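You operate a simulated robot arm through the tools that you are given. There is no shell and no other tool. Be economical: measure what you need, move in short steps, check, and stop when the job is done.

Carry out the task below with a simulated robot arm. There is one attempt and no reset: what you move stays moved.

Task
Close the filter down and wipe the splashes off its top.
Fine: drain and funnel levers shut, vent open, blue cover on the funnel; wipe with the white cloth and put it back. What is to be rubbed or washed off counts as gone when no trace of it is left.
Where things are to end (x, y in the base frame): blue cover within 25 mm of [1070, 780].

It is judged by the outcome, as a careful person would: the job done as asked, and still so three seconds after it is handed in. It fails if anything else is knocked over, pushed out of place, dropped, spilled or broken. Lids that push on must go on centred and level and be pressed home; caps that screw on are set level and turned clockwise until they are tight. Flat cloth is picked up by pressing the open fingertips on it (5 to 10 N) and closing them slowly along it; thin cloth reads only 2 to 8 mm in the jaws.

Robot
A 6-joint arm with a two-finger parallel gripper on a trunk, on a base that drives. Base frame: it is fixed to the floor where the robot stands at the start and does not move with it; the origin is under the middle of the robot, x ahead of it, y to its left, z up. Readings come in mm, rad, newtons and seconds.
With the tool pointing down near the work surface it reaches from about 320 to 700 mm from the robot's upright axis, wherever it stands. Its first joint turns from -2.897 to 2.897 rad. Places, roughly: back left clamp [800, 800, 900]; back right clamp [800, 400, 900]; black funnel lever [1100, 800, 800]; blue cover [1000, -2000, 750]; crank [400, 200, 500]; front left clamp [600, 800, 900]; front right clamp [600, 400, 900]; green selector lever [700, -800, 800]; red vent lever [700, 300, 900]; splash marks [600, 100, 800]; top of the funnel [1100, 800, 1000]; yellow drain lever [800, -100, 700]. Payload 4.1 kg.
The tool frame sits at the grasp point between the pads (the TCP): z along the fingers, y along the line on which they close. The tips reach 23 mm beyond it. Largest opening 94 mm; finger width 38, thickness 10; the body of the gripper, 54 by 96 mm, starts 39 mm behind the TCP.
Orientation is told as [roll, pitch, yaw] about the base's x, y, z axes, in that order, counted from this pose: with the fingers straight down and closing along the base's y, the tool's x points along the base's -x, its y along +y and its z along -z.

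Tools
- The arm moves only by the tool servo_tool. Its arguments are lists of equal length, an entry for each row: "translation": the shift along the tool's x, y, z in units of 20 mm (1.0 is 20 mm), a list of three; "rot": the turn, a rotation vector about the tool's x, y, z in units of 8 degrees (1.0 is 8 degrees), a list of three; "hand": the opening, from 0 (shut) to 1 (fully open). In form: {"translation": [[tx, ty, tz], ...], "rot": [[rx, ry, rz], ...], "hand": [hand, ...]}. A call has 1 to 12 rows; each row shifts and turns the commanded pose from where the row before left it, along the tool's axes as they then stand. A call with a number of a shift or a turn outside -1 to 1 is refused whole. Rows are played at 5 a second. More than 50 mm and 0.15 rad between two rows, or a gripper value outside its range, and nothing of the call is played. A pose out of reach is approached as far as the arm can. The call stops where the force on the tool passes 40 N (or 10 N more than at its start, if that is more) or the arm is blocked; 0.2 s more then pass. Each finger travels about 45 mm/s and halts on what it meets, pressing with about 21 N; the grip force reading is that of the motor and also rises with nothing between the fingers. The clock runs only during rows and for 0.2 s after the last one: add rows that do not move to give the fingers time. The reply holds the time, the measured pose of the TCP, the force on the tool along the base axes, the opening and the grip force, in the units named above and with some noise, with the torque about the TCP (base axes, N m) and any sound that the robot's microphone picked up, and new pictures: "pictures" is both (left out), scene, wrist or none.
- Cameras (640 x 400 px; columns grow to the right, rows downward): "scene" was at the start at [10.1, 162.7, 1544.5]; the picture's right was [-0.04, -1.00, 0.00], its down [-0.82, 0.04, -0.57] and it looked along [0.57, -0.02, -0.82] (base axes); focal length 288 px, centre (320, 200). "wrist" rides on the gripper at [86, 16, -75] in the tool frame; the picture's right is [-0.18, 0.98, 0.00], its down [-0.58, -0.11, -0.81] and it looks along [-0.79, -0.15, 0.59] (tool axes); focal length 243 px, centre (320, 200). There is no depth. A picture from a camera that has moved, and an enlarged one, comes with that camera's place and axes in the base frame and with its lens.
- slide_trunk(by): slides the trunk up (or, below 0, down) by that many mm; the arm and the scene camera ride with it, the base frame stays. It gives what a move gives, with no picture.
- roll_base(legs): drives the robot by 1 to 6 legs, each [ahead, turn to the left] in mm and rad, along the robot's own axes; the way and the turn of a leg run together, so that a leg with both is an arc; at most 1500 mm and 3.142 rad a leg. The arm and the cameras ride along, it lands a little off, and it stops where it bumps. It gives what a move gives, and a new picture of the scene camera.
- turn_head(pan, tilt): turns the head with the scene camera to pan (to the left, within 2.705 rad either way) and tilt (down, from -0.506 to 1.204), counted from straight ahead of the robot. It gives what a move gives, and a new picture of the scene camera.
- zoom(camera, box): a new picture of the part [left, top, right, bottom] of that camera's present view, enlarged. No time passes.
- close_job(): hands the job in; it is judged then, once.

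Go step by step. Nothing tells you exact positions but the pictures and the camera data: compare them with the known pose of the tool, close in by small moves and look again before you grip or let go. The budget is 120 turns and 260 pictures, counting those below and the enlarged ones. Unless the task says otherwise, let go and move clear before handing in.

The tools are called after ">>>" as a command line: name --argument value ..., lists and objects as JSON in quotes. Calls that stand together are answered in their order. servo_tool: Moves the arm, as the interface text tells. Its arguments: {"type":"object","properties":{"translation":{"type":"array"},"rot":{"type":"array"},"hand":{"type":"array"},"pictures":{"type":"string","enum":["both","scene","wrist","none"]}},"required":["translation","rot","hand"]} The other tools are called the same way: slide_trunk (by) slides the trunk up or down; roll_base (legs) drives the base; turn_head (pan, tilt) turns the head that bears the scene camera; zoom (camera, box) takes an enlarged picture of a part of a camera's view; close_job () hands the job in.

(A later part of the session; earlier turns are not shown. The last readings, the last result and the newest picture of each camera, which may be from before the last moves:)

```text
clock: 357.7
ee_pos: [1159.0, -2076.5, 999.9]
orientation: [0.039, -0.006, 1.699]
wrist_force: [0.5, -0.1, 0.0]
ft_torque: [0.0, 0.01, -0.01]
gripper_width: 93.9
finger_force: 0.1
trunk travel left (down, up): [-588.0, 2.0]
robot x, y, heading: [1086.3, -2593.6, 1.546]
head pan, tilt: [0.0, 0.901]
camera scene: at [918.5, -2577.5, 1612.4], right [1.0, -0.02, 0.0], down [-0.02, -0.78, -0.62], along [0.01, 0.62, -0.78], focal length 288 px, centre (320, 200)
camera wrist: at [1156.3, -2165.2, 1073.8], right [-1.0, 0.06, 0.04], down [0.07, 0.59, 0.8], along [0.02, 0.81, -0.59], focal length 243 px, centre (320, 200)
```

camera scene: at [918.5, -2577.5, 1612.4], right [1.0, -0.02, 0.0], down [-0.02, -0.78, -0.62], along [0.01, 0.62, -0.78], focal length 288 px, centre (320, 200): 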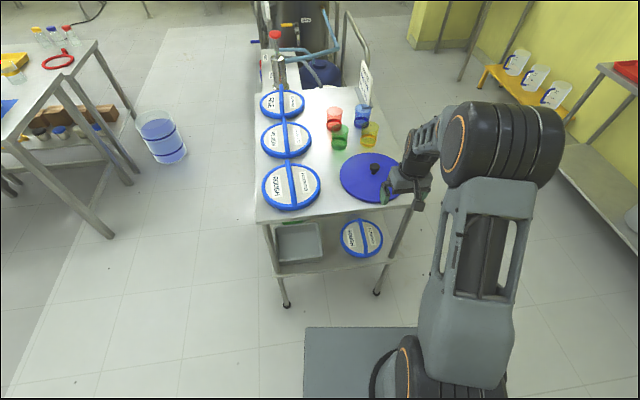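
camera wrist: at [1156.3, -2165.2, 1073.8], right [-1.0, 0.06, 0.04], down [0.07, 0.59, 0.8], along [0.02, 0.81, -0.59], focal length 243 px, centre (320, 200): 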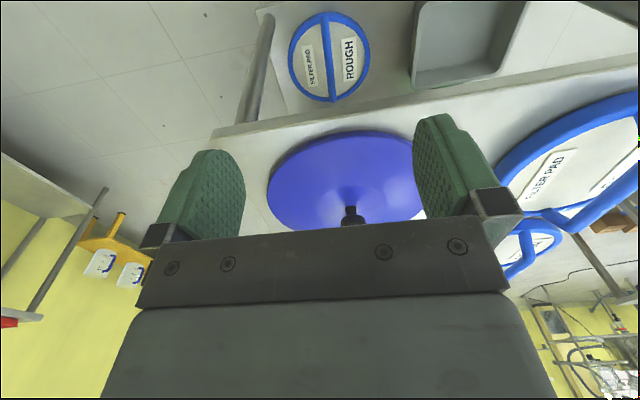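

>>> zoom --camera "scene" --box '[325, 135, 425, 215]'

>>> zoom --camera "wrist" --box '[250, 120, 430, 240]'

```text
5.00 times, centred on (375, 175) of scene
camera zoom: at [918.5, -2577.5, 1612.4], right [1.0, -0.02, 0.0], down [-0.02, -0.78, -0.62], along [0.01, 0.62, -0.78], focal length 1441 px, centre (45, 325)
```

zoom: 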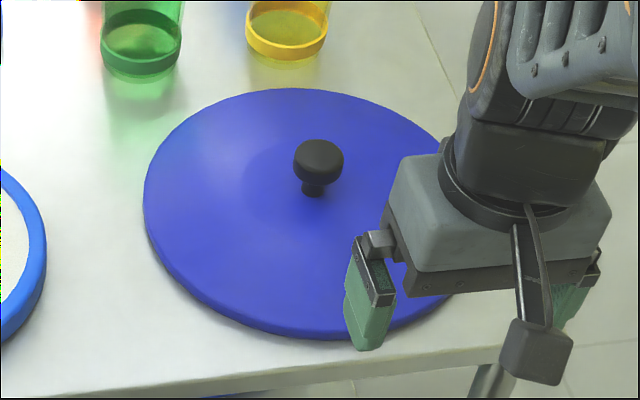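

```text
3.33 times, centred on (340, 180) of wrist
camera zoom: at [1156.3, -2165.2, 1073.8], right [-1.0, 0.06, 0.04], down [0.07, 0.59, 0.8], along [0.02, 0.81, -0.59], focal length 809 px, centre (253, 267)
```

zoom: 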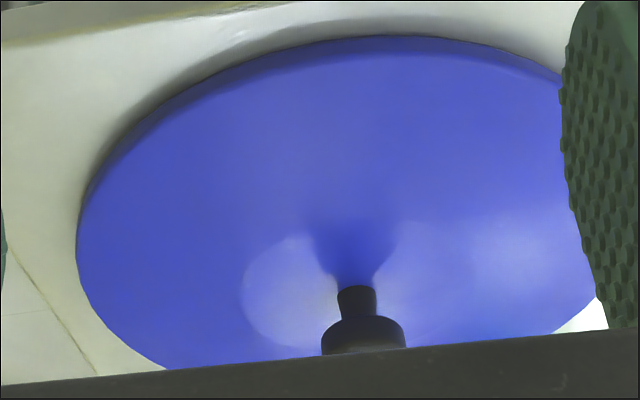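

The knob head (about 35 mm wide) is centred near [1119, −1877, 905]; cover radius about 120. I roll forward 140 mm for reach.

>>> roll_base --legs '[[140, 0.02]]'

>>> zoom --camera "wrist" --box '[0, 0, 640, 400]'

>>> zoom --camera "scene" --box '[290, 160, 450, 280]'

```text
clock: 359.0
ee_pos: [1150.3, -1935.2, 998.8]
orientation: [0.04, -0.006, 1.718]
wrist_force: [0.9, 0.5, -0.3]
ft_torque: [-0.04, 0.02, 0.01]
gripper_width: 93.8
finger_force: 0.0
trunk travel left (down, up): [-588.0, 2.0]
robot x, y, heading: [1088.6, -2453.0, 1.564]
head pan, tilt: [0.0, 0.901]
camera scene: at [919.9, -2439.3, 1612.4], right [1.0, 0.0, 0.0], down [0.0, -0.78, -0.62], along [0.0, 0.62, -0.78], focal length 288 px, centre (320, 200)
```

scene: 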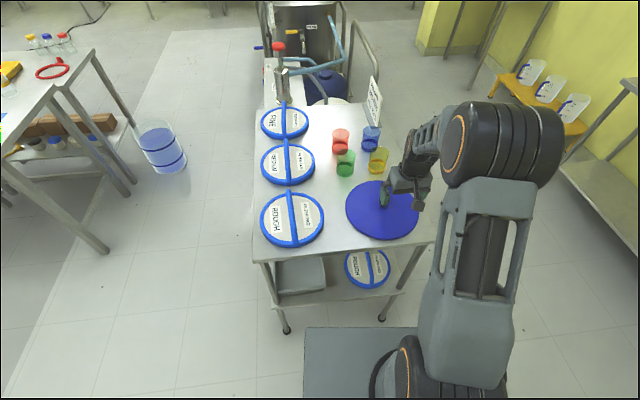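

```text
1.00 times, centred on (320, 200) of wrist
camera zoom: at [1149.6, -2022.8, 1073.6], right [-1.0, 0.04, 0.04], down [0.05, 0.59, 0.8], along [0.01, 0.81, -0.59], focal length 243 px, centre (320, 200)
```

zoom: 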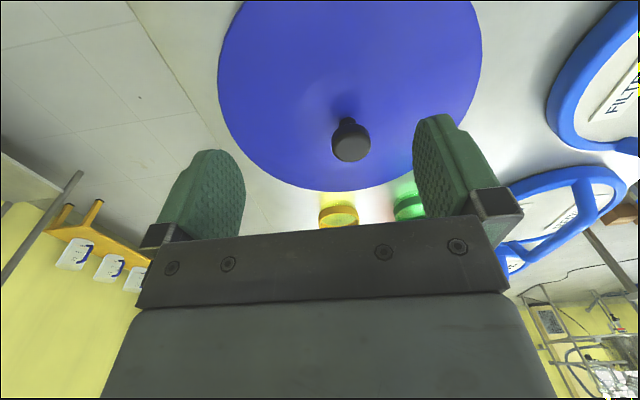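

```text
3.33 times, centred on (370, 220) of scene
camera zoom: at [919.9, -2439.3, 1612.4], right [1.0, 0.0, 0.0], down [0.0, -0.78, -0.62], along [0.0, 0.62, -0.78], focal length 961 px, centre (153, 133)
```

zoom: 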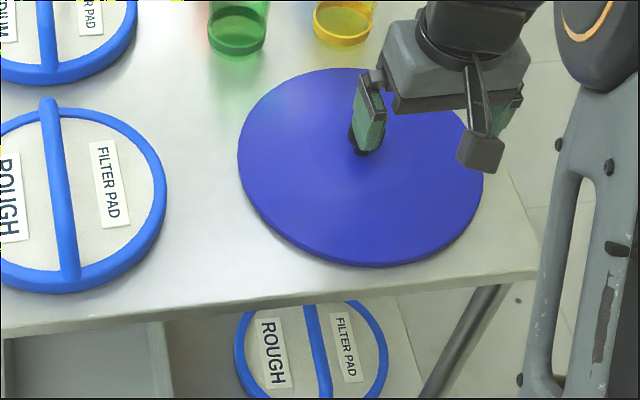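

Knob confirmed at [1121, −1876, 905]. I level the tool, centre over the knob and come down.

>>> servo_tool --translation '[[-0.78, 0.25, 0], [-0.78, 0.25, 0], [-0.78, 0.25, 0], [-0.78, 0.25, 0], [0, 0, 0.9], [0, 0, 0.9], [0, 0, 0.9], [0, 0, 0.9], [0, 0, 0]]' --rot '[[0.29, 0, 0], [0, 0, 0], [0, 0, 0], [0, 0, 0], [0, 0, 0], [0, 0, 0], [0, 0, 0], [0, 0, 0], [0, 0, 0]]' --hand '[1, 1, 1, 1, 1, 1, 1, 1, 1]' --pictures "both"

>>> zoom --camera "scene" --box '[340, 160, 420, 220]'

```text
clock: 361.0
ee_pos: [1121.6, -1876.7, 928.2]
orientation: [-0.004, -0.005, 1.717]
wrist_force: [0.6, -0.5, 0.7]
ft_torque: [0.01, -0.01, -0.02]
gripper_width: 94.3
finger_force: 0.0
trunk travel left (down, up): [-588.0, 2.0]
robot x, y, heading: [1089.0, -2459.5, 1.571]
head pan, tilt: [0.0, 0.901]
camera scene: at [919.9, -2440.2, 1612.4], right [1.0, 0.0, 0.0], down [0.0, -0.78, -0.62], along [0.0, 0.62, -0.78], focal length 288 px, centre (320, 200)
camera wrist: at [1117.9, -1964.6, 1001.5], right [-1.0, 0.04, 0.0], down [0.02, 0.59, 0.81], along [0.03, 0.81, -0.59], focal length 243 px, centre (320, 200)
```

scene: 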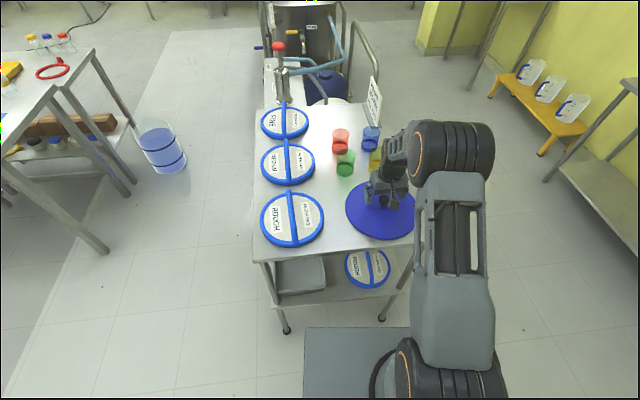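
wrist: 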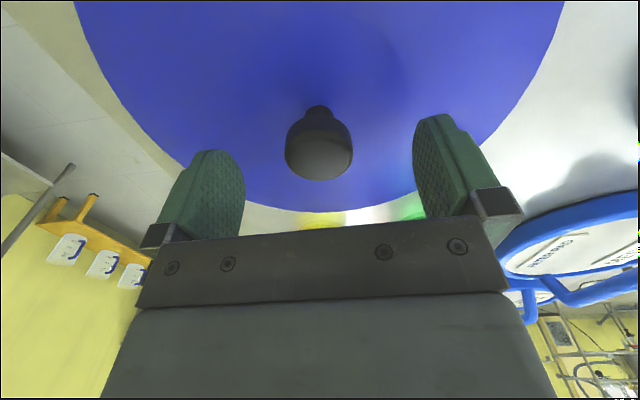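

```text
6.67 times, centred on (380, 190) of scene
camera zoom: at [919.9, -2440.2, 1612.4], right [1.0, 0.0, 0.0], down [0.0, -0.78, -0.62], along [0.0, 0.62, -0.78], focal length 1922 px, centre (-80, 267)
```

zoom: 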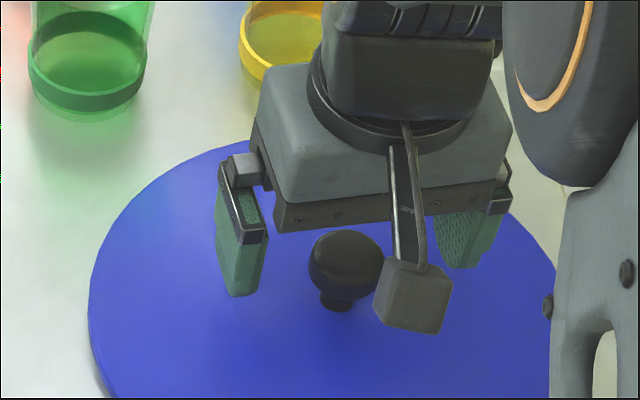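

Aligned. I lower 22 mm and close on the knob.

>>> servo_tool --translation '[[0, 0, 0.55], [0, 0, 0.5], [0, 0, 0], [0, 0, 0], [0, 0, 0], [0, 0, 0], [0, 0, 0], [0, 0, 0], [0, 0, 0]]' --rot '[[0, 0, 0], [0, 0, 0], [0, 0, 0], [0, 0, 0], [0, 0, 0], [0, 0, 0], [0, 0, 0], [0, 0, 0], [0, 0, 0]]' --hand '[1, 1, 1, 0.8, 0.6, 0.45, 0.3, 0.1, 0]' --pictures "none"

>>> servo_tool --translation '[[0, 0, 0], [0, 0, -0.5], [0, 0, -0.5], [0, 0, -0.5], [0, 0, 0]]' --rot '[[0, 0, 0], [0, 0, 0], [0, 0, 0], [0, 0, 0], [0, 0, 0]]' --hand '[0, 0, 0, 0, 0]' --pictures "both"

```text
clock: 363.0
ee_pos: [1122.3, -1876.9, 907.4]
orientation: [-0.003, -0.005, 1.718]
wrist_force: [-0.1, -0.2, 0.2]
ft_torque: [-0.02, 0.18, -0.03]
gripper_width: 33.4
finger_force: 20.5
trunk travel left (down, up): [-588.0, 2.0]
robot x, y, heading: [1087.7, -2454.1, 1.57]
head pan, tilt: [0.0, 0.901]
```

```text
clock: 364.2
ee_pos: [1122.2, -1876.5, 936.3]
orientation: [-0.003, -0.005, 1.718]
wrist_force: [0.2, -0.1, -1.0]
ft_torque: [0.02, 0.0, 0.0]
gripper_width: 33.3
finger_force: 20.6
trunk travel left (down, up): [-588.0, 2.0]
robot x, y, heading: [1088.8, -2454.2, 1.563]
head pan, tilt: [0.0, 0.901]
camera scene: at [919.9, -2440.1, 1612.4], right [1.0, 0.0, 0.0], down [0.0, -0.78, -0.62], along [0.0, 0.62, -0.78], focal length 288 px, centre (320, 200)
camera wrist: at [1118.1, -1964.6, 1010.6], right [-1.0, 0.04, 0.0], down [0.02, 0.59, 0.81], along [0.03, 0.81, -0.59], focal length 243 px, centre (320, 200)
```

scene: 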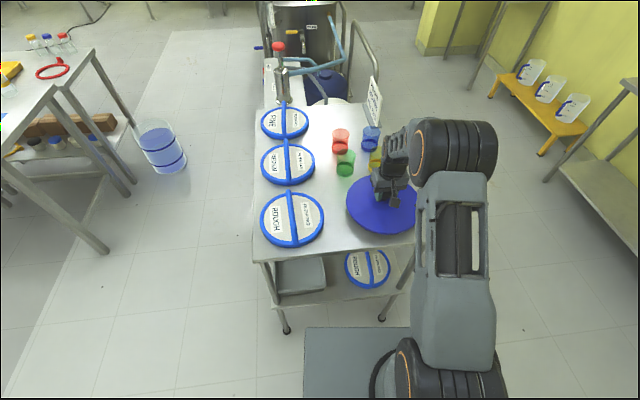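
wrist: 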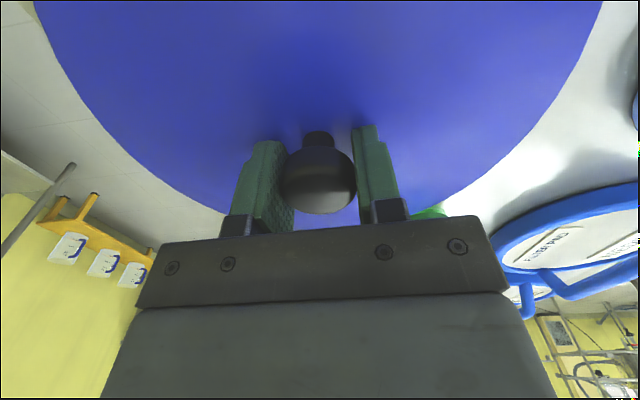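

The cover is held firmly (33 mm) and lifts level. I raise it high and start the drive back.

>>> servo_tool --translation '[[0, 0, -1], [0, 0, -1], [0, 0, -1], [0, 0, -1], [0, 0, -1], [0, 0, -1], [0, 0, -1], [0, 0, -1], [0, 0, -1], [0, 0, -1], [0, 0, -1], [0, 0, -0.6]]' --rot '[[0, 0, 0], [0, 0, 0], [0, 0, 0], [0, 0, 0], [0, 0, 0], [0, 0, 0], [0, 0, 0], [0, 0, 0], [0, 0, 0], [0, 0, 0], [0, 0, 0], [0, 0, 0]]' --hand '[0, 0, 0, 0, 0, 0, 0, 0, 0, 0, 0, 0]' --pictures "scene"

>>> roll_base --legs '[[-170, 0], [0, 1.571], [935, 0], [0, -1.571], [1300, 0]]'

```text
clock: 366.8
ee_pos: [1122.8, -1877.9, 1169.6]
orientation: [-0.004, -0.005, 1.718]
wrist_force: [1.1, 1.0, -1.6]
ft_torque: [-0.03, 0.01, 0.02]
gripper_width: 33.1
finger_force: 20.8
trunk travel left (down, up): [-588.0, 2.0]
robot x, y, heading: [1085.8, -2454.3, 1.57]
head pan, tilt: [0.0, 0.901]
camera scene: at [919.9, -2440.2, 1612.4], right [1.0, 0.0, 0.0], down [0.0, -0.78, -0.62], along [0.0, 0.62, -0.78], focal length 288 px, centre (320, 200)
```

scene: 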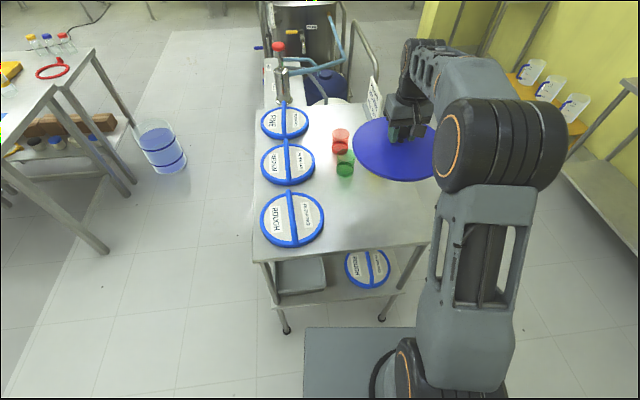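

```text
clock: 386.6
ee_pos: [176.6, -759.8, 1167.3]
orientation: [-0.003, -0.005, 1.729]
wrist_force: [0.3, -0.1, -1.9]
ft_torque: [0.06, 0.0, 0.02]
gripper_width: 33.5
finger_force: 21.1
trunk travel left (down, up): [-588.0, 2.0]
robot x, y, heading: [151.6, -1338.1, 1.578]
head pan, tilt: [0.0, 0.901]
camera scene: at [-19.6, -1323.9, 1612.4], right [1.0, 0.01, 0.0], down [0.01, -0.78, -0.62], along [0.0, 0.62, -0.78], focal length 288 px, centre (320, 200)
```

scene: 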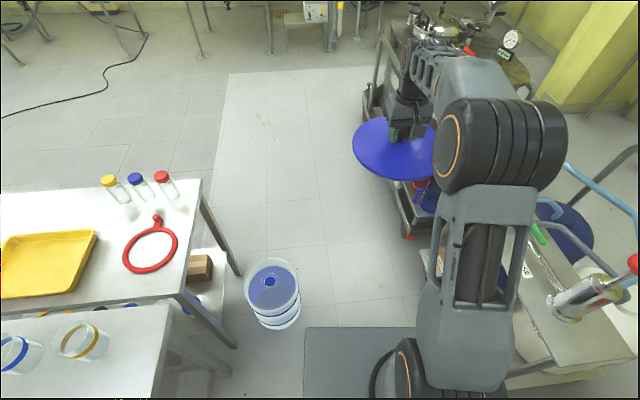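

The path ahead is clear, passing right of the bucket. I continue up past the tank front to y ≈ 1410.

>>> roll_base --legs '[[850, -0.008], [0, 0.137], [810, 0], [0, -0.137], [1090, 0]]'

```text
clock: 401.4
ee_pos: [56.9, 1991.9, 1169.3]
orientation: [-0.004, -0.006, 1.728]
wrist_force: [-0.1, -0.5, -1.4]
ft_torque: [-0.01, 0.02, -0.04]
gripper_width: 33.5
finger_force: 20.6
trunk travel left (down, up): [-588.0, 2.0]
robot x, y, heading: [29.7, 1412.5, 1.582]
head pan, tilt: [0.0, 0.901]
camera scene: at [-138.8, 1427.5, 1612.4], right [1.0, 0.01, 0.0], down [0.01, -0.78, -0.62], along [-0.01, 0.62, -0.78], focal length 288 px, centre (320, 200)
```

scene: 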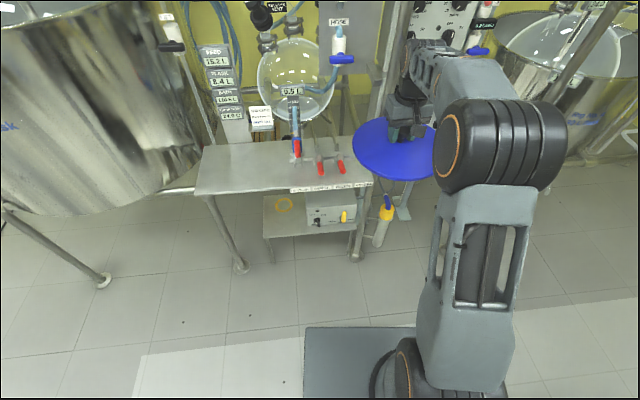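

The cover clears the glassware racks. I turn to +x and roll alongside the tank.

>>> roll_base --legs '[[0, -1.582], [1073, 0]]'

>>> turn_head --pan -0.9 --tilt 0.8

```text
clock: 410.8
ee_pos: [1679.3, 1400.1, 1168.4]
orientation: [-0.004, -0.005, 0.163]
wrist_force: [-0.6, -0.6, -1.0]
ft_torque: [0.02, -0.04, 0.0]
gripper_width: 33.3
finger_force: 20.9
trunk travel left (down, up): [-588.0, 2.0]
robot x, y, heading: [1098.9, 1422.7, 0.015]
head pan, tilt: [0.0, 0.901]
camera scene: at [1113.8, 1590.2, 1612.4], right [0.01, -1.0, 0.0], down [-0.78, -0.01, -0.62], along [0.62, 0.01, -0.78], focal length 288 px, centre (320, 200)
```

scene: 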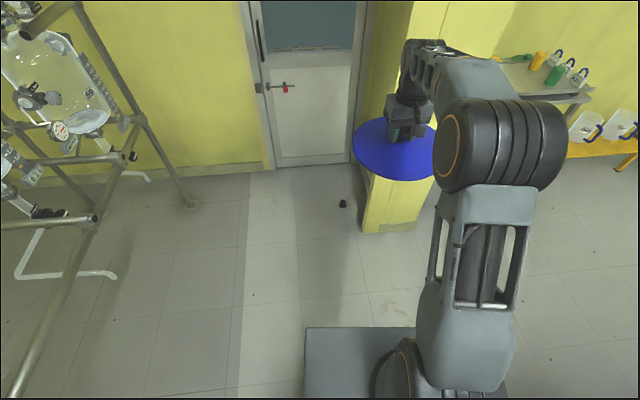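

```text
clock: 412.0
ee_pos: [1678.9, 1399.4, 1168.9]
orientation: [-0.001, -0.007, 0.163]
wrist_force: [-0.9, -0.4, -2.0]
ft_torque: [-0.01, -0.01, -0.01]
gripper_width: 33.4
finger_force: 21.1
trunk travel left (down, up): [-588.0, 2.0]
robot x, y, heading: [1104.1, 1426.2, 0.015]
head pan, tilt: [-0.901, 0.799]
camera scene: at [1089.0, 1526.7, 1620.3], right [-0.77, -0.63, 0.0], down [-0.45, 0.56, -0.7], along [0.44, -0.54, -0.72], focal length 288 px, centre (320, 200)
```

scene: 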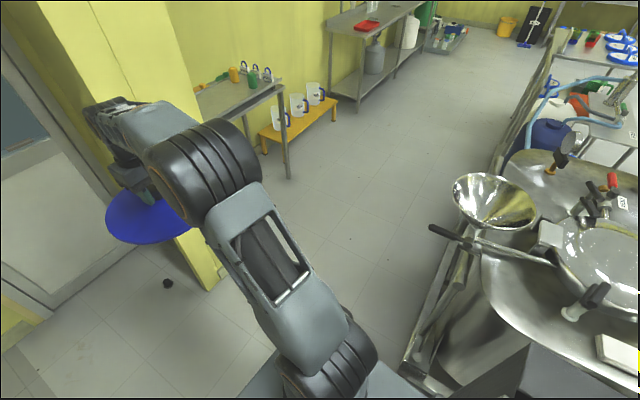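

I turn toward the tank with a small backward arc so the base corner stays away from the cart.

>>> roll_base --legs '[[95, 0], [-150, -1.586]]'

>>> turn_head --pan 0.0 --tilt 0.85

```text
clock: 416.9
ee_pos: [1074.6, 941.6, 1168.8]
orientation: [-0.004, -0.005, -1.409]
wrist_force: [-0.2, 0.0, -1.1]
ft_torque: [0.03, -0.02, -0.02]
gripper_width: 33.3
finger_force: 20.5
trunk travel left (down, up): [-588.0, 2.0]
robot x, y, heading: [1103.7, 1520.9, -1.555]
head pan, tilt: [-0.901, 0.799]
camera scene: at [1201.8, 1529.3, 1620.4], right [-0.63, 0.78, 0.0], down [0.56, 0.45, -0.7], along [-0.54, -0.44, -0.72], focal length 288 px, centre (320, 200)
```

scene: 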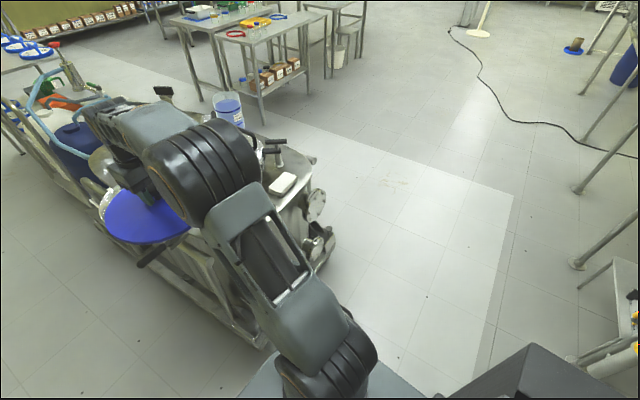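

```text
clock: 418.1
ee_pos: [1075.7, 940.6, 1169.1]
orientation: [-0.004, -0.005, -1.409]
wrist_force: [-0.8, 0.7, -1.7]
ft_torque: [0.03, 0.0, 0.02]
gripper_width: 33.5
finger_force: 21.0
trunk travel left (down, up): [-588.0, 2.0]
robot x, y, heading: [1103.0, 1520.8, -1.558]
head pan, tilt: [0.0, 0.85]
camera scene: at [1265.4, 1501.9, 1616.3], right [-1.0, -0.01, 0.0], down [-0.01, 0.75, -0.66], along [0.01, -0.66, -0.75], focal length 288 px, centre (320, 200)
```

scene: 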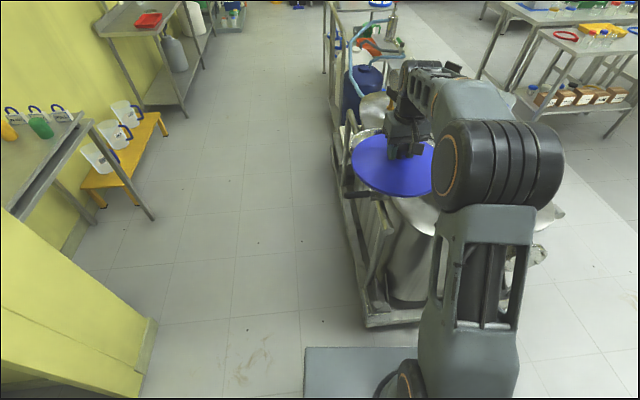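

Facing the tank now with the cover just short of the funnel. I roll 110 mm closer.

>>> roll_base --legs '[[110, -0.012]]'

>>> zoom --camera "scene" --box '[310, 90, 470, 210]'

>>> zoom --camera "wrist" --box '[0, 0, 640, 400]'

```text
clock: 419.3
ee_pos: [1069.0, 829.9, 1169.0]
orientation: [-0.003, -0.003, -1.422]
wrist_force: [0.1, 0.1, -2.6]
ft_torque: [0.03, 0.01, 0.01]
gripper_width: 33.4
finger_force: 20.7
trunk travel left (down, up): [-588.0, 2.0]
robot x, y, heading: [1097.7, 1410.3, -1.574]
head pan, tilt: [0.0, 0.85]
camera scene: at [1265.9, 1388.0, 1616.3], right [-1.0, 0.0, 0.0], down [0.0, 0.75, -0.66], along [0.0, -0.66, -0.75], focal length 288 px, centre (320, 200)
```

scene: 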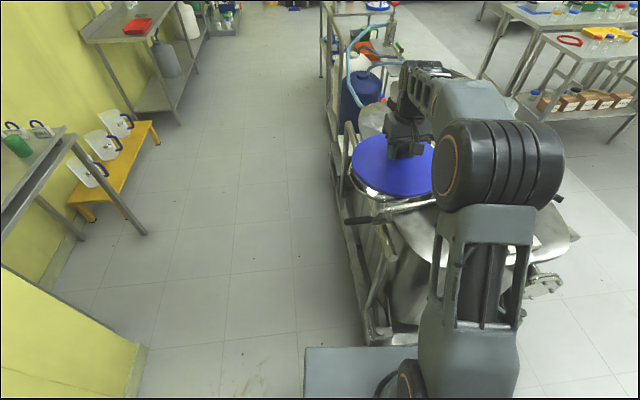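

```text
3.33 times, centred on (390, 150) of scene
camera zoom: at [1265.9, 1388.0, 1616.3], right [-1.0, 0.0, 0.0], down [0.0, 0.75, -0.66], along [0.0, -0.66, -0.75], focal length 961 px, centre (87, 367)
```

zoom: 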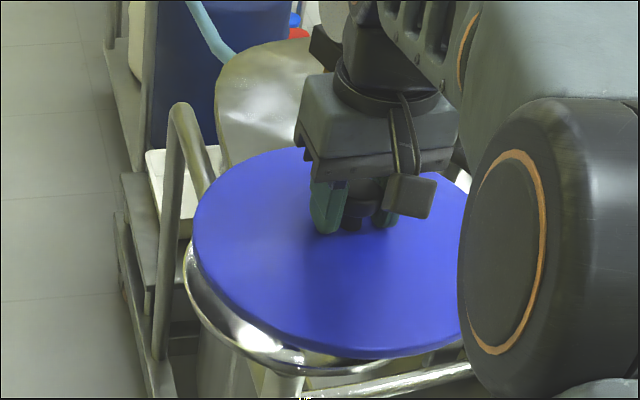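

```text
1.00 times, centred on (320, 200) of wrist
camera zoom: at [1071.3, 918.2, 1241.9], right [1.0, -0.04, 0.0], down [-0.02, -0.59, 0.81], along [-0.03, -0.81, -0.59], focal length 243 px, centre (320, 200)
```

zoom: 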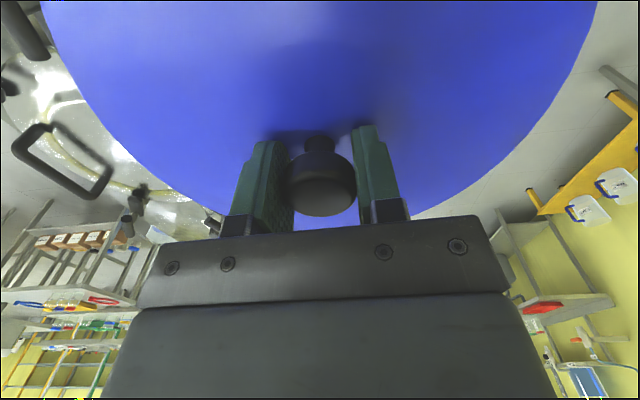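

The funnel rim shows under the cover; its centre checks to about [1070, 779], rim z ≈ 1040. I centre over it and lower to just above.

>>> servo_tool --translation '[[-0.83, -0.107, 0], [-0.83, -0.107, 0], [-0.83, -0.107, 0], [0, 0, 0.8], [0, 0, 0.8], [0, 0, 0.8], [0, 0, 0]]' --rot '[[0, 0, 0], [0, 0, 0], [0, 0, 0], [0, 0, 0], [0, 0, 0], [0, 0, 0], [0, 0, 0]]' --hand '[0, 0, 0, 0, 0, 0, 0]' --pictures "scene"

>>> zoom --camera "scene" --box '[320, 90, 450, 200]'

```text
clock: 420.9
ee_pos: [1070.3, 779.7, 1120.5]
orientation: [-0.003, -0.004, -1.421]
wrist_force: [1.0, -0.1, -1.4]
ft_torque: [0.0, -0.01, 0.02]
gripper_width: 33.6
finger_force: 21.0
trunk travel left (down, up): [-588.0, 2.0]
robot x, y, heading: [1100.7, 1410.3, -1.57]
head pan, tilt: [0.0, 0.85]
camera scene: at [1265.9, 1389.4, 1616.3], right [-1.0, 0.0, 0.0], down [0.0, 0.75, -0.66], along [0.0, -0.66, -0.75], focal length 288 px, centre (320, 200)
```

scene: 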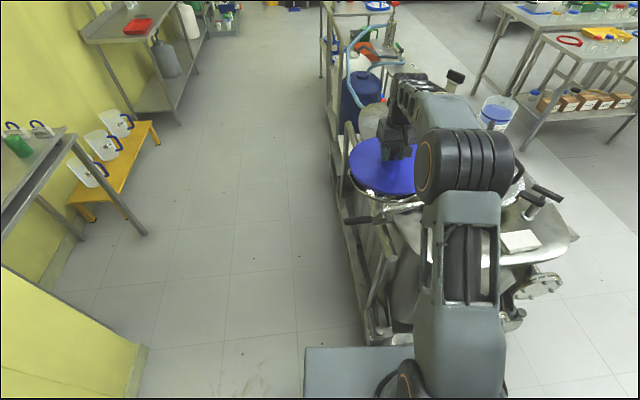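

```text
3.64 times, centred on (385, 145) of scene
camera zoom: at [1265.9, 1389.4, 1616.3], right [-1.0, 0.0, 0.0], down [0.0, 0.75, -0.66], along [0.0, -0.66, -0.75], focal length 1048 px, centre (84, 400)
```

zoom: 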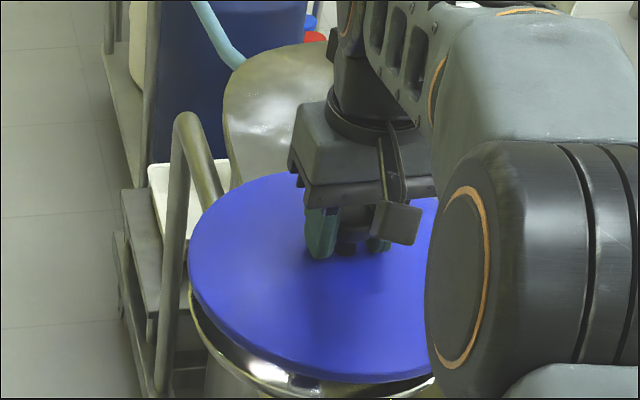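

Centred visually. I lower in small steps, watching the force.

>>> servo_tool --translation '[[0, 0, 0.2], [0, 0, 0.2], [0, 0, 0.15], [0, 0, 0.15], [0, 0, 0]]' --rot '[[0, 0, 0], [0, 0, 0], [0, 0, 0], [0, 0, 0], [0, 0, 0]]' --hand '[0, 0, 0, 0, 0]' --pictures "scene"

>>> zoom --camera "scene" --box '[320, 120, 440, 210]'

```text
clock: 422.1
ee_pos: [1069.7, 779.7, 1106.5]
orientation: [-0.003, -0.004, -1.42]
wrist_force: [0.9, 0.0, -1.8]
ft_torque: [0.0, 0.02, 0.01]
gripper_width: 33.5
finger_force: 21.1
trunk travel left (down, up): [-588.0, 2.0]
robot x, y, heading: [1101.2, 1409.1, -1.57]
head pan, tilt: [0.0, 0.85]
camera scene: at [1265.9, 1389.4, 1616.3], right [-1.0, 0.0, 0.0], down [0.0, 0.75, -0.66], along [0.0, -0.66, -0.75], focal length 288 px, centre (320, 200)
```

scene: 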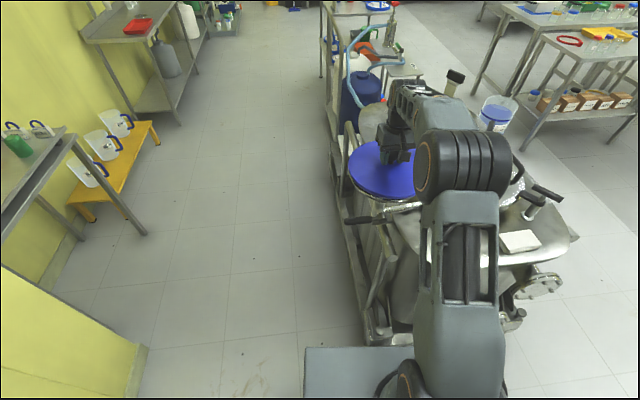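

```text
4.44 times, centred on (380, 165) of scene
camera zoom: at [1265.9, 1389.4, 1616.3], right [-1.0, 0.0, 0.0], down [0.0, 0.75, -0.66], along [0.0, -0.66, -0.75], focal length 1281 px, centre (53, 356)
```

zoom: 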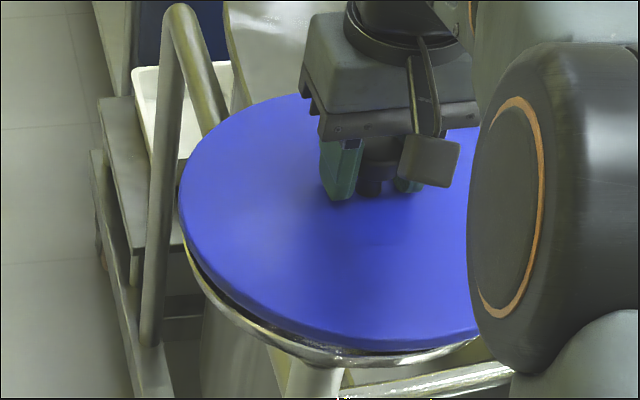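

Nearly touching, and well centred. Continue down gently until contact.

>>> servo_tool --translation '[[0, 0, 0.1], [0, 0, 0.1], [0, 0, 0.1], [0, 0, 0.1], [0, 0, 0.1], [0, 0, 0]]' --rot '[[0, 0, 0], [0, 0, 0], [0, 0, 0], [0, 0, 0], [0, 0, 0], [0, 0, 0]]' --hand '[0, 0, 0, 0, 0, 0]' --pictures "none"

```text
clock: 423.5
ee_pos: [1069.4, 779.8, 1097.1]
orientation: [-0.004, -0.006, -1.422]
wrist_force: [0.1, 0.2, -1.5]
ft_torque: [0.01, 0.01, -0.02]
gripper_width: 33.7
finger_force: 21.2
trunk travel left (down, up): [-588.0, 2.0]
robot x, y, heading: [1100.9, 1410.9, -1.57]
head pan, tilt: [0.0, 0.85]
```

>>> servo_tool --translation '[[0, 0, 0.1], [0, 0, 0.1], [0, 0, 0.1], [0, 0, 0.1], [0, 0, 0.1], [0, 0, 0]]' --rot '[[0, 0, 0], [0, 0, 0], [0, 0, 0], [0, 0, 0], [0, 0, 0], [0, 0, 0]]' --hand '[0, 0, 0, 0, 0, 0]' --pictures "scene"

>>> zoom --camera "scene" --box '[320, 120, 440, 210]'

```text
clock: 424.9
ee_pos: [1068.7, 780.9, 1090.6]
orientation: [-0.005, -0.013, -1.423]
wrist_force: [0.8, -4.4, 20.4]
ft_torque: [0.03, -0.17, 0.01]
gripper_width: 33.8
finger_force: 21.0
trunk travel left (down, up): [-588.0, 2.0]
robot x, y, heading: [1100.3, 1408.1, -1.568]
head pan, tilt: [0.0, 0.85]
camera scene: at [1266.1, 1390.9, 1616.6], right [-1.0, 0.0, 0.0], down [0.0, 0.75, -0.66], along [0.0, -0.66, -0.75], focal length 288 px, centre (320, 200)
```

scene: 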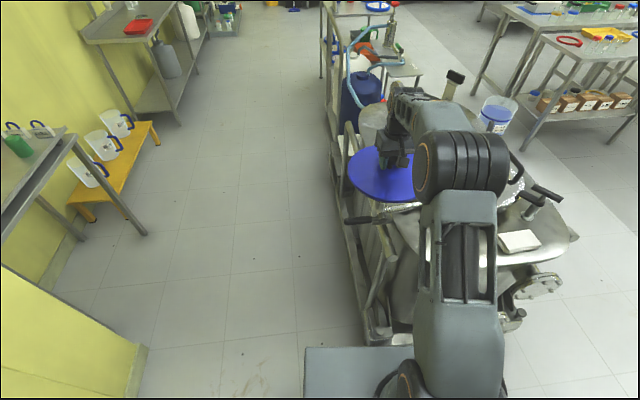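

```text
4.44 times, centred on (380, 165) of scene
camera zoom: at [1266.1, 1390.9, 1616.6], right [-1.0, 0.0, 0.0], down [0.0, 0.75, -0.66], along [0.0, -0.66, -0.75], focal length 1281 px, centre (53, 356)
```

zoom: 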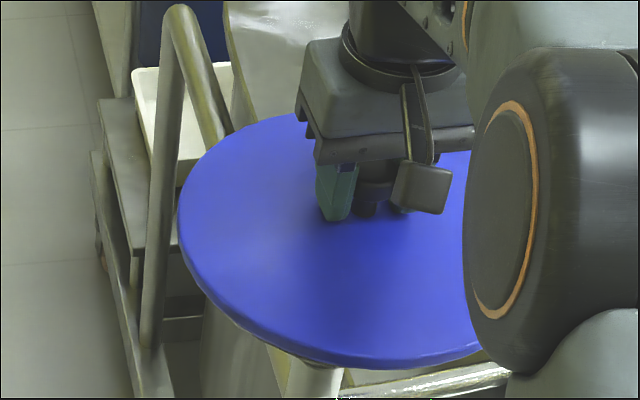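

Contact with 20 N and the rim is hidden under the cover's edge. I press a bit more to seat it home.

>>> servo_tool --translation '[[0, 0, 0.06], [0, 0, 0.06], [0, 0, 0]]' --rot '[[0, 0, 0], [0, 0, 0], [0, 0, 0]]' --hand '[0, 0, 0]' --pictures "none"

```text
clock: 425.7
ee_pos: [1069.2, 780.2, 1088.6]
orientation: [-0.006, -0.014, -1.422]
wrist_force: [1.0, -8.2, 35.0]
ft_torque: [0.11, 0.12, 0.19]
gripper_width: 33.5
finger_force: 20.9
trunk travel left (down, up): [-588.0, 2.0]
robot x, y, heading: [1101.9, 1407.7, -1.569]
head pan, tilt: [0.0, 0.85]
```

>>> servo_tool --translation '[[0, 0, 0.05], [0, 0, 0.05], [0, 0, 0], [0, 0, 0]]' --rot '[[0, 0, 0], [0, 0, 0], [0, 0, 0], [0, 0, 0]]' --hand '[0, 0, 0, 0]' --pictures "none"

>>> zoom --camera "scene" --box '[320, 120, 440, 210]'

```text
clock: 426.7
ee_pos: [1068.3, 782.7, 1081.9]
orientation: [-0.002, -0.003, -1.423]
wrist_force: [-0.2, 3.3, 14.2]
ft_torque: [-0.02, -0.18, -0.02]
gripper_width: 33.4
finger_force: 20.8
trunk travel left (down, up): [-588.0, 2.0]
robot x, y, heading: [1101.6, 1408.6, -1.568]
head pan, tilt: [0.0, 0.85]
```

```text
4.44 times, centred on (380, 165) of scene
camera zoom: at [1266.0, 1391.6, 1616.2], right [-1.0, 0.0, 0.0], down [0.0, 0.75, -0.66], along [0.0, -0.66, -0.75], focal length 1281 px, centre (53, 356)
```

zoom: 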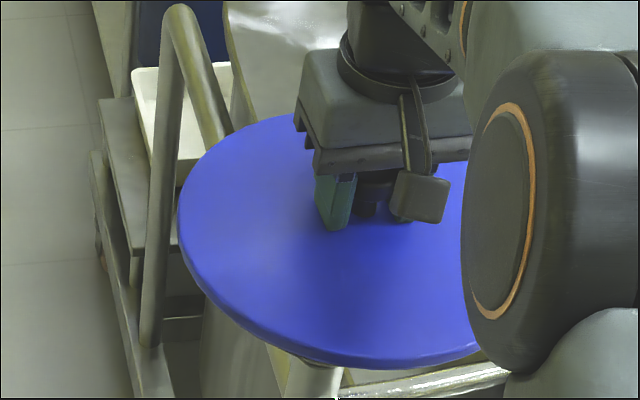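

The fingers slid down the knob so the tips now bear on the cover itself; I press down once more with them.

>>> servo_tool --translation '[[0, 0, 0.05], [0, 0, 0.05], [0, 0, 0.05], [0, 0, 0]]' --rot '[[0, 0, 0], [0, 0, 0], [0, 0, 0], [0, 0, 0]]' --hand '[0, 0, 0, 0]' --pictures "none"

```text
clock: 427.7
ee_pos: [1069.9, 780.7, 1082.1]
orientation: [-0.003, -0.009, -1.42]
wrist_force: [-0.6, 5.2, 18.9]
ft_torque: [-0.07, -0.18, 0.07]
gripper_width: 33.4
finger_force: 20.7
trunk travel left (down, up): [-588.0, 2.0]
robot x, y, heading: [1100.0, 1405.6, -1.569]
head pan, tilt: [0.0, 0.85]
```

>>> servo_tool --translation '[[0, 0, 0.08], [0, 0, 0.08], [0, 0, 0.05], [0, 0, 0]]' --rot '[[0, 0, 0], [0, 0, 0], [0, 0, 0], [0, 0, 0]]' --hand '[0, 0, 0, 0]' --pictures "none"

>>> zoom --camera "scene" --box '[320, 120, 440, 210]'

```text
clock: 428.7
ee_pos: [1069.9, 781.8, 1081.3]
orientation: [-0.003, -0.015, -1.421]
wrist_force: [-2.8, -0.4, 38.6]
ft_torque: [1.09, -0.44, -0.02]
gripper_width: 33.5
finger_force: 20.9
trunk travel left (down, up): [-588.0, 2.0]
robot x, y, heading: [1104.4, 1407.9, -1.57]
head pan, tilt: [0.0, 0.85]
```

```text
4.44 times, centred on (380, 165) of scene
camera zoom: at [1265.7, 1393.3, 1616.6], right [-1.0, 0.0, 0.0], down [0.0, 0.75, -0.66], along [0.0, -0.66, -0.75], focal length 1281 px, centre (53, 356)
```

zoom: 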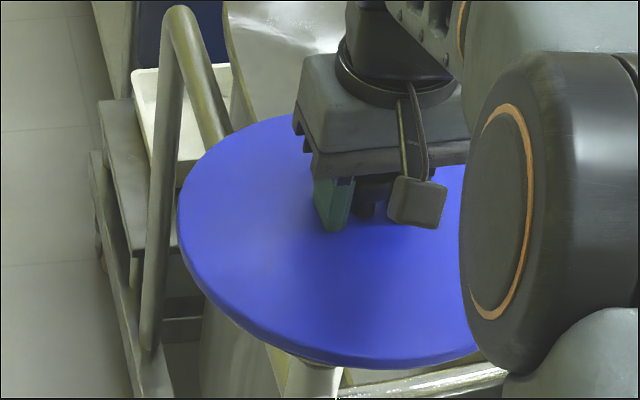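

It is rigid at 39 N: seated. I relieve the pressure, open, and rise clear.

>>> servo_tool --translation '[[0, 0, -0.15], [0, 0, -0.1], [0, 0, 0], [0, 0, 0], [0, 0, 0], [0, 0, 0], [0, 0, 0], [0, 0, -0.3], [0, 0, -0.6], [0, 0, -1], [0, 0, -1], [0, 0, -1]]' --rot '[[0, 0, 0], [0, 0, 0], [0, 0, 0], [0, 0, 0], [0, 0, 0], [0, 0, 0], [0, 0, 0], [0, 0, 0], [0, 0, 0], [0, 0, 0], [0, 0, 0], [0, 0, 0]]' --hand '[0, 0, 0.5, 0.7, 0.9, 1, 1, 1, 1, 1, 1, 1]' --pictures "both"

>>> zoom --camera "scene" --box '[320, 120, 440, 210]'

```text
clock: 431.3
ee_pos: [1070.0, 780.3, 1157.9]
orientation: [-0.003, -0.004, -1.422]
wrist_force: [-0.1, -0.6, 0.2]
ft_torque: [0.01, 0.0, 0.02]
gripper_width: 94.2
finger_force: 0.1
trunk travel left (down, up): [-588.0, 2.0]
robot x, y, heading: [1101.7, 1409.5, -1.57]
head pan, tilt: [0.0, 0.85]
camera scene: at [1265.9, 1389.7, 1616.3], right [-1.0, 0.0, 0.0], down [0.0, 0.75, -0.66], along [0.0, -0.66, -0.75], focal length 288 px, centre (320, 200)
camera wrist: at [1073.1, 869.3, 1231.9], right [1.0, -0.04, 0.0], down [-0.02, -0.59, 0.81], along [-0.03, -0.81, -0.59], focal length 243 px, centre (320, 200)
```

scene: 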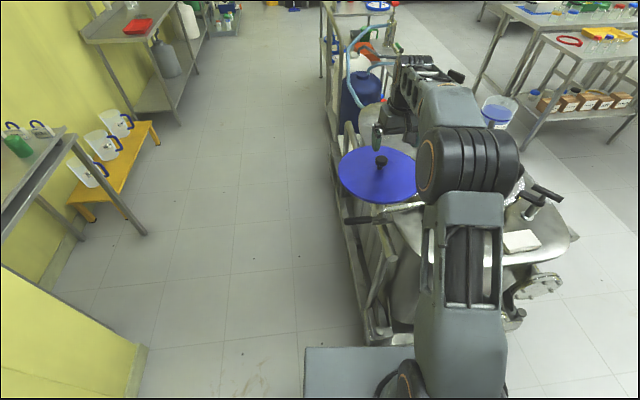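
wrist: 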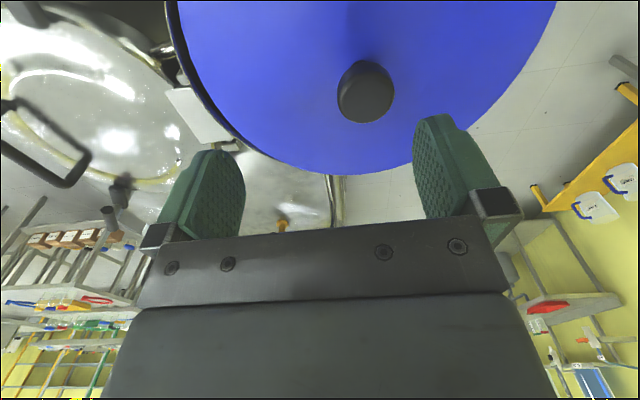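

```text
4.44 times, centred on (380, 165) of scene
camera zoom: at [1265.9, 1389.7, 1616.3], right [-1.0, 0.0, 0.0], down [0.0, 0.75, -0.66], along [0.0, -0.66, -0.75], focal length 1281 px, centre (53, 356)
```

zoom: 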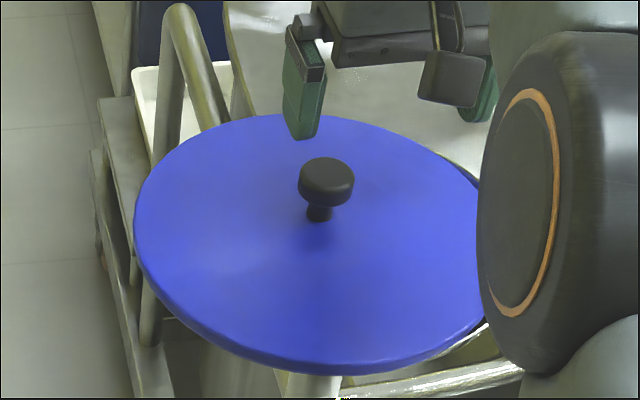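

The cover shifted about 26 mm to +x on release and sits tilted, so it was not engaged. I look closely before regrasping.

>>> zoom --camera "wrist" --box '[140, 0, 420, 190]'

>>> turn_head --pan 0.1 --tilt 0.75

>>> zoom --camera "scene" --box '[340, 150, 480, 250]'

```text
2.11 times, centred on (280, 95) of wrist
camera zoom: at [1073.1, 869.3, 1231.9], right [1.0, -0.04, 0.0], down [-0.02, -0.59, 0.81], along [-0.03, -0.81, -0.59], focal length 511 px, centre (404, 421)
```

zoom: 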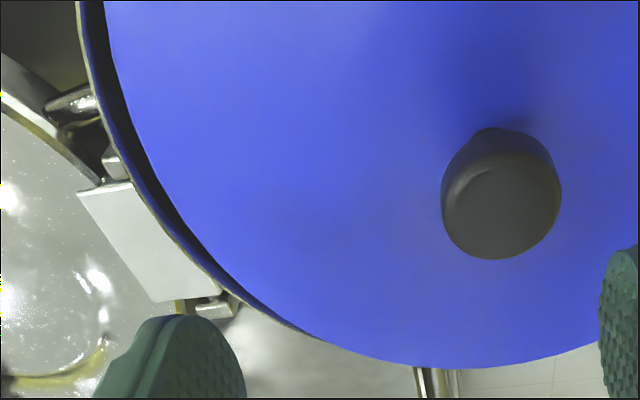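

```text
clock: 432.0
ee_pos: [1070.7, 780.9, 1156.7]
orientation: [-0.003, -0.005, -1.423]
wrist_force: [0.3, 0.8, 0.8]
ft_torque: [0.0, -0.04, 0.03]
gripper_width: 94.0
finger_force: 0.0
trunk travel left (down, up): [-588.0, 2.0]
robot x, y, heading: [1100.2, 1405.2, -1.572]
head pan, tilt: [0.099, 0.75]
camera scene: at [1274.1, 1385.3, 1624.3], right [-1.0, -0.1, 0.0], down [-0.07, 0.68, -0.73], along [0.07, -0.73, -0.68], focal length 288 px, centre (320, 200)
```

scene: 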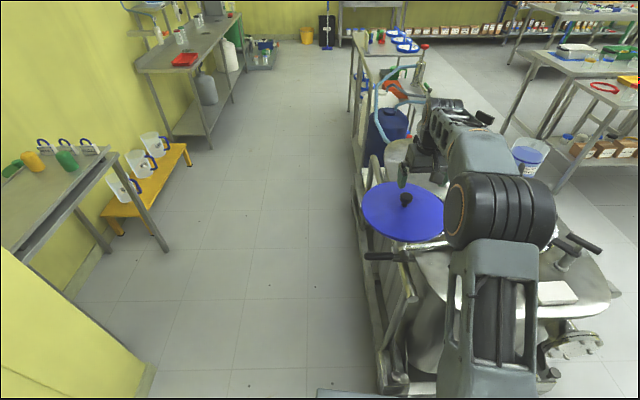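

```text
4.00 times, centred on (410, 200) of scene
camera zoom: at [1274.1, 1385.3, 1624.3], right [-1.0, -0.1, 0.0], down [-0.07, 0.68, -0.73], along [0.07, -0.73, -0.68], focal length 1153 px, centre (-40, 200)
```

zoom: 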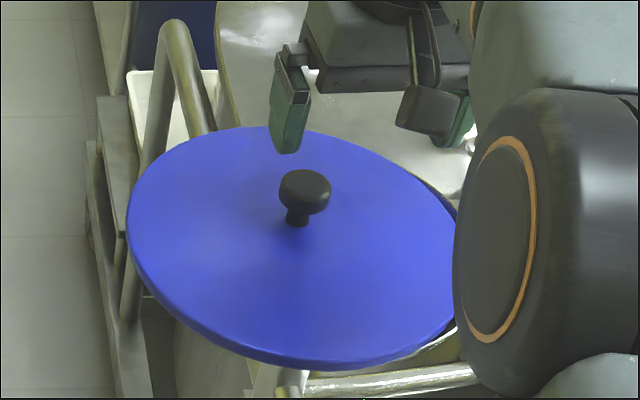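

The cover is level but riding on the rim, shifted: knob now near [1097, 790, 1099]. The opening fingertips had dragged it. I'll regrasp higher on the knob, recentre, set it down, and press from above with closed fingers afterwards.

>>> servo_tool --translation '[[0.12, 0.7, 0], [0.12, 0.7, 0], [0, 0, 0.7], [0, 0, 0.7], [0, 0, 0]]' --rot '[[0, 0, 0], [0, 0, 0], [0, 0, 0], [0, 0, 0], [0, 0, 0]]' --hand '[1, 1, 1, 1, 1]' --pictures "both"

>>> zoom --camera "scene" --box '[340, 140, 480, 250]'

```text
clock: 433.2
ee_pos: [1096.6, 789.9, 1130.0]
orientation: [-0.004, -0.005, -1.424]
wrist_force: [-0.4, -0.3, -0.1]
ft_torque: [0.0, 0.0, 0.01]
gripper_width: 94.2
finger_force: 0.1
trunk travel left (down, up): [-588.0, 2.0]
robot x, y, heading: [1102.7, 1408.3, -1.57]
head pan, tilt: [0.099, 0.75]
camera scene: at [1274.2, 1385.3, 1624.3], right [-1.0, -0.1, 0.0], down [-0.07, 0.68, -0.73], along [0.07, -0.73, -0.68], focal length 288 px, centre (320, 200)
camera wrist: at [1099.4, 878.3, 1203.6], right [1.0, -0.04, 0.0], down [-0.02, -0.59, 0.81], along [-0.03, -0.81, -0.59], focal length 243 px, centre (320, 200)
```

scene: 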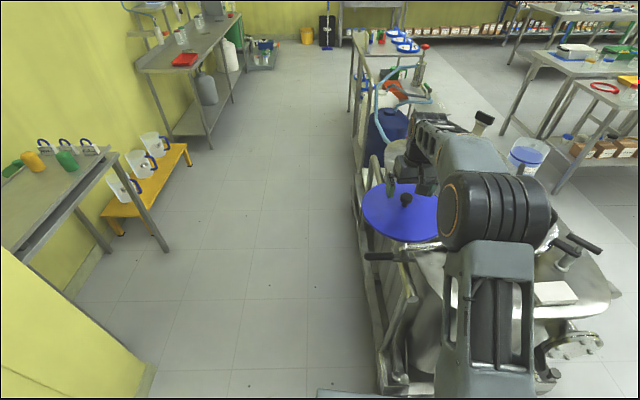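
wrist: 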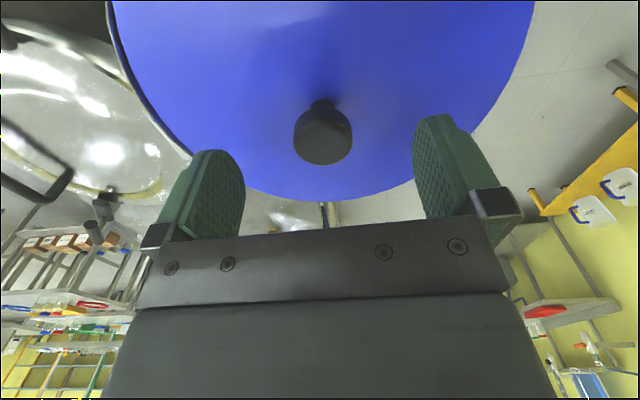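

```text
3.64 times, centred on (410, 195) of scene
camera zoom: at [1274.2, 1385.3, 1624.3], right [-1.0, -0.1, 0.0], down [-0.07, 0.68, -0.73], along [0.07, -0.73, -0.68], focal length 1048 px, centre (-7, 218)
5 turns are left
```

zoom: 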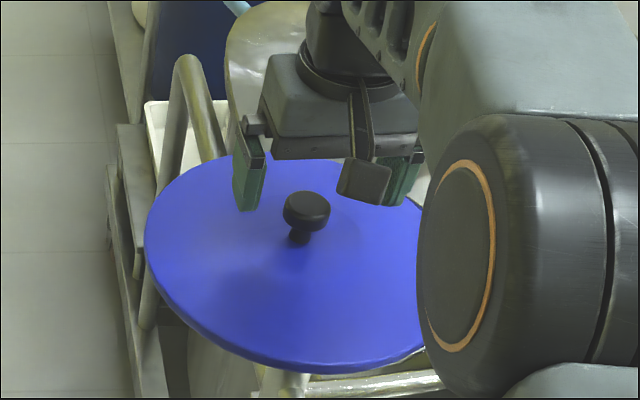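

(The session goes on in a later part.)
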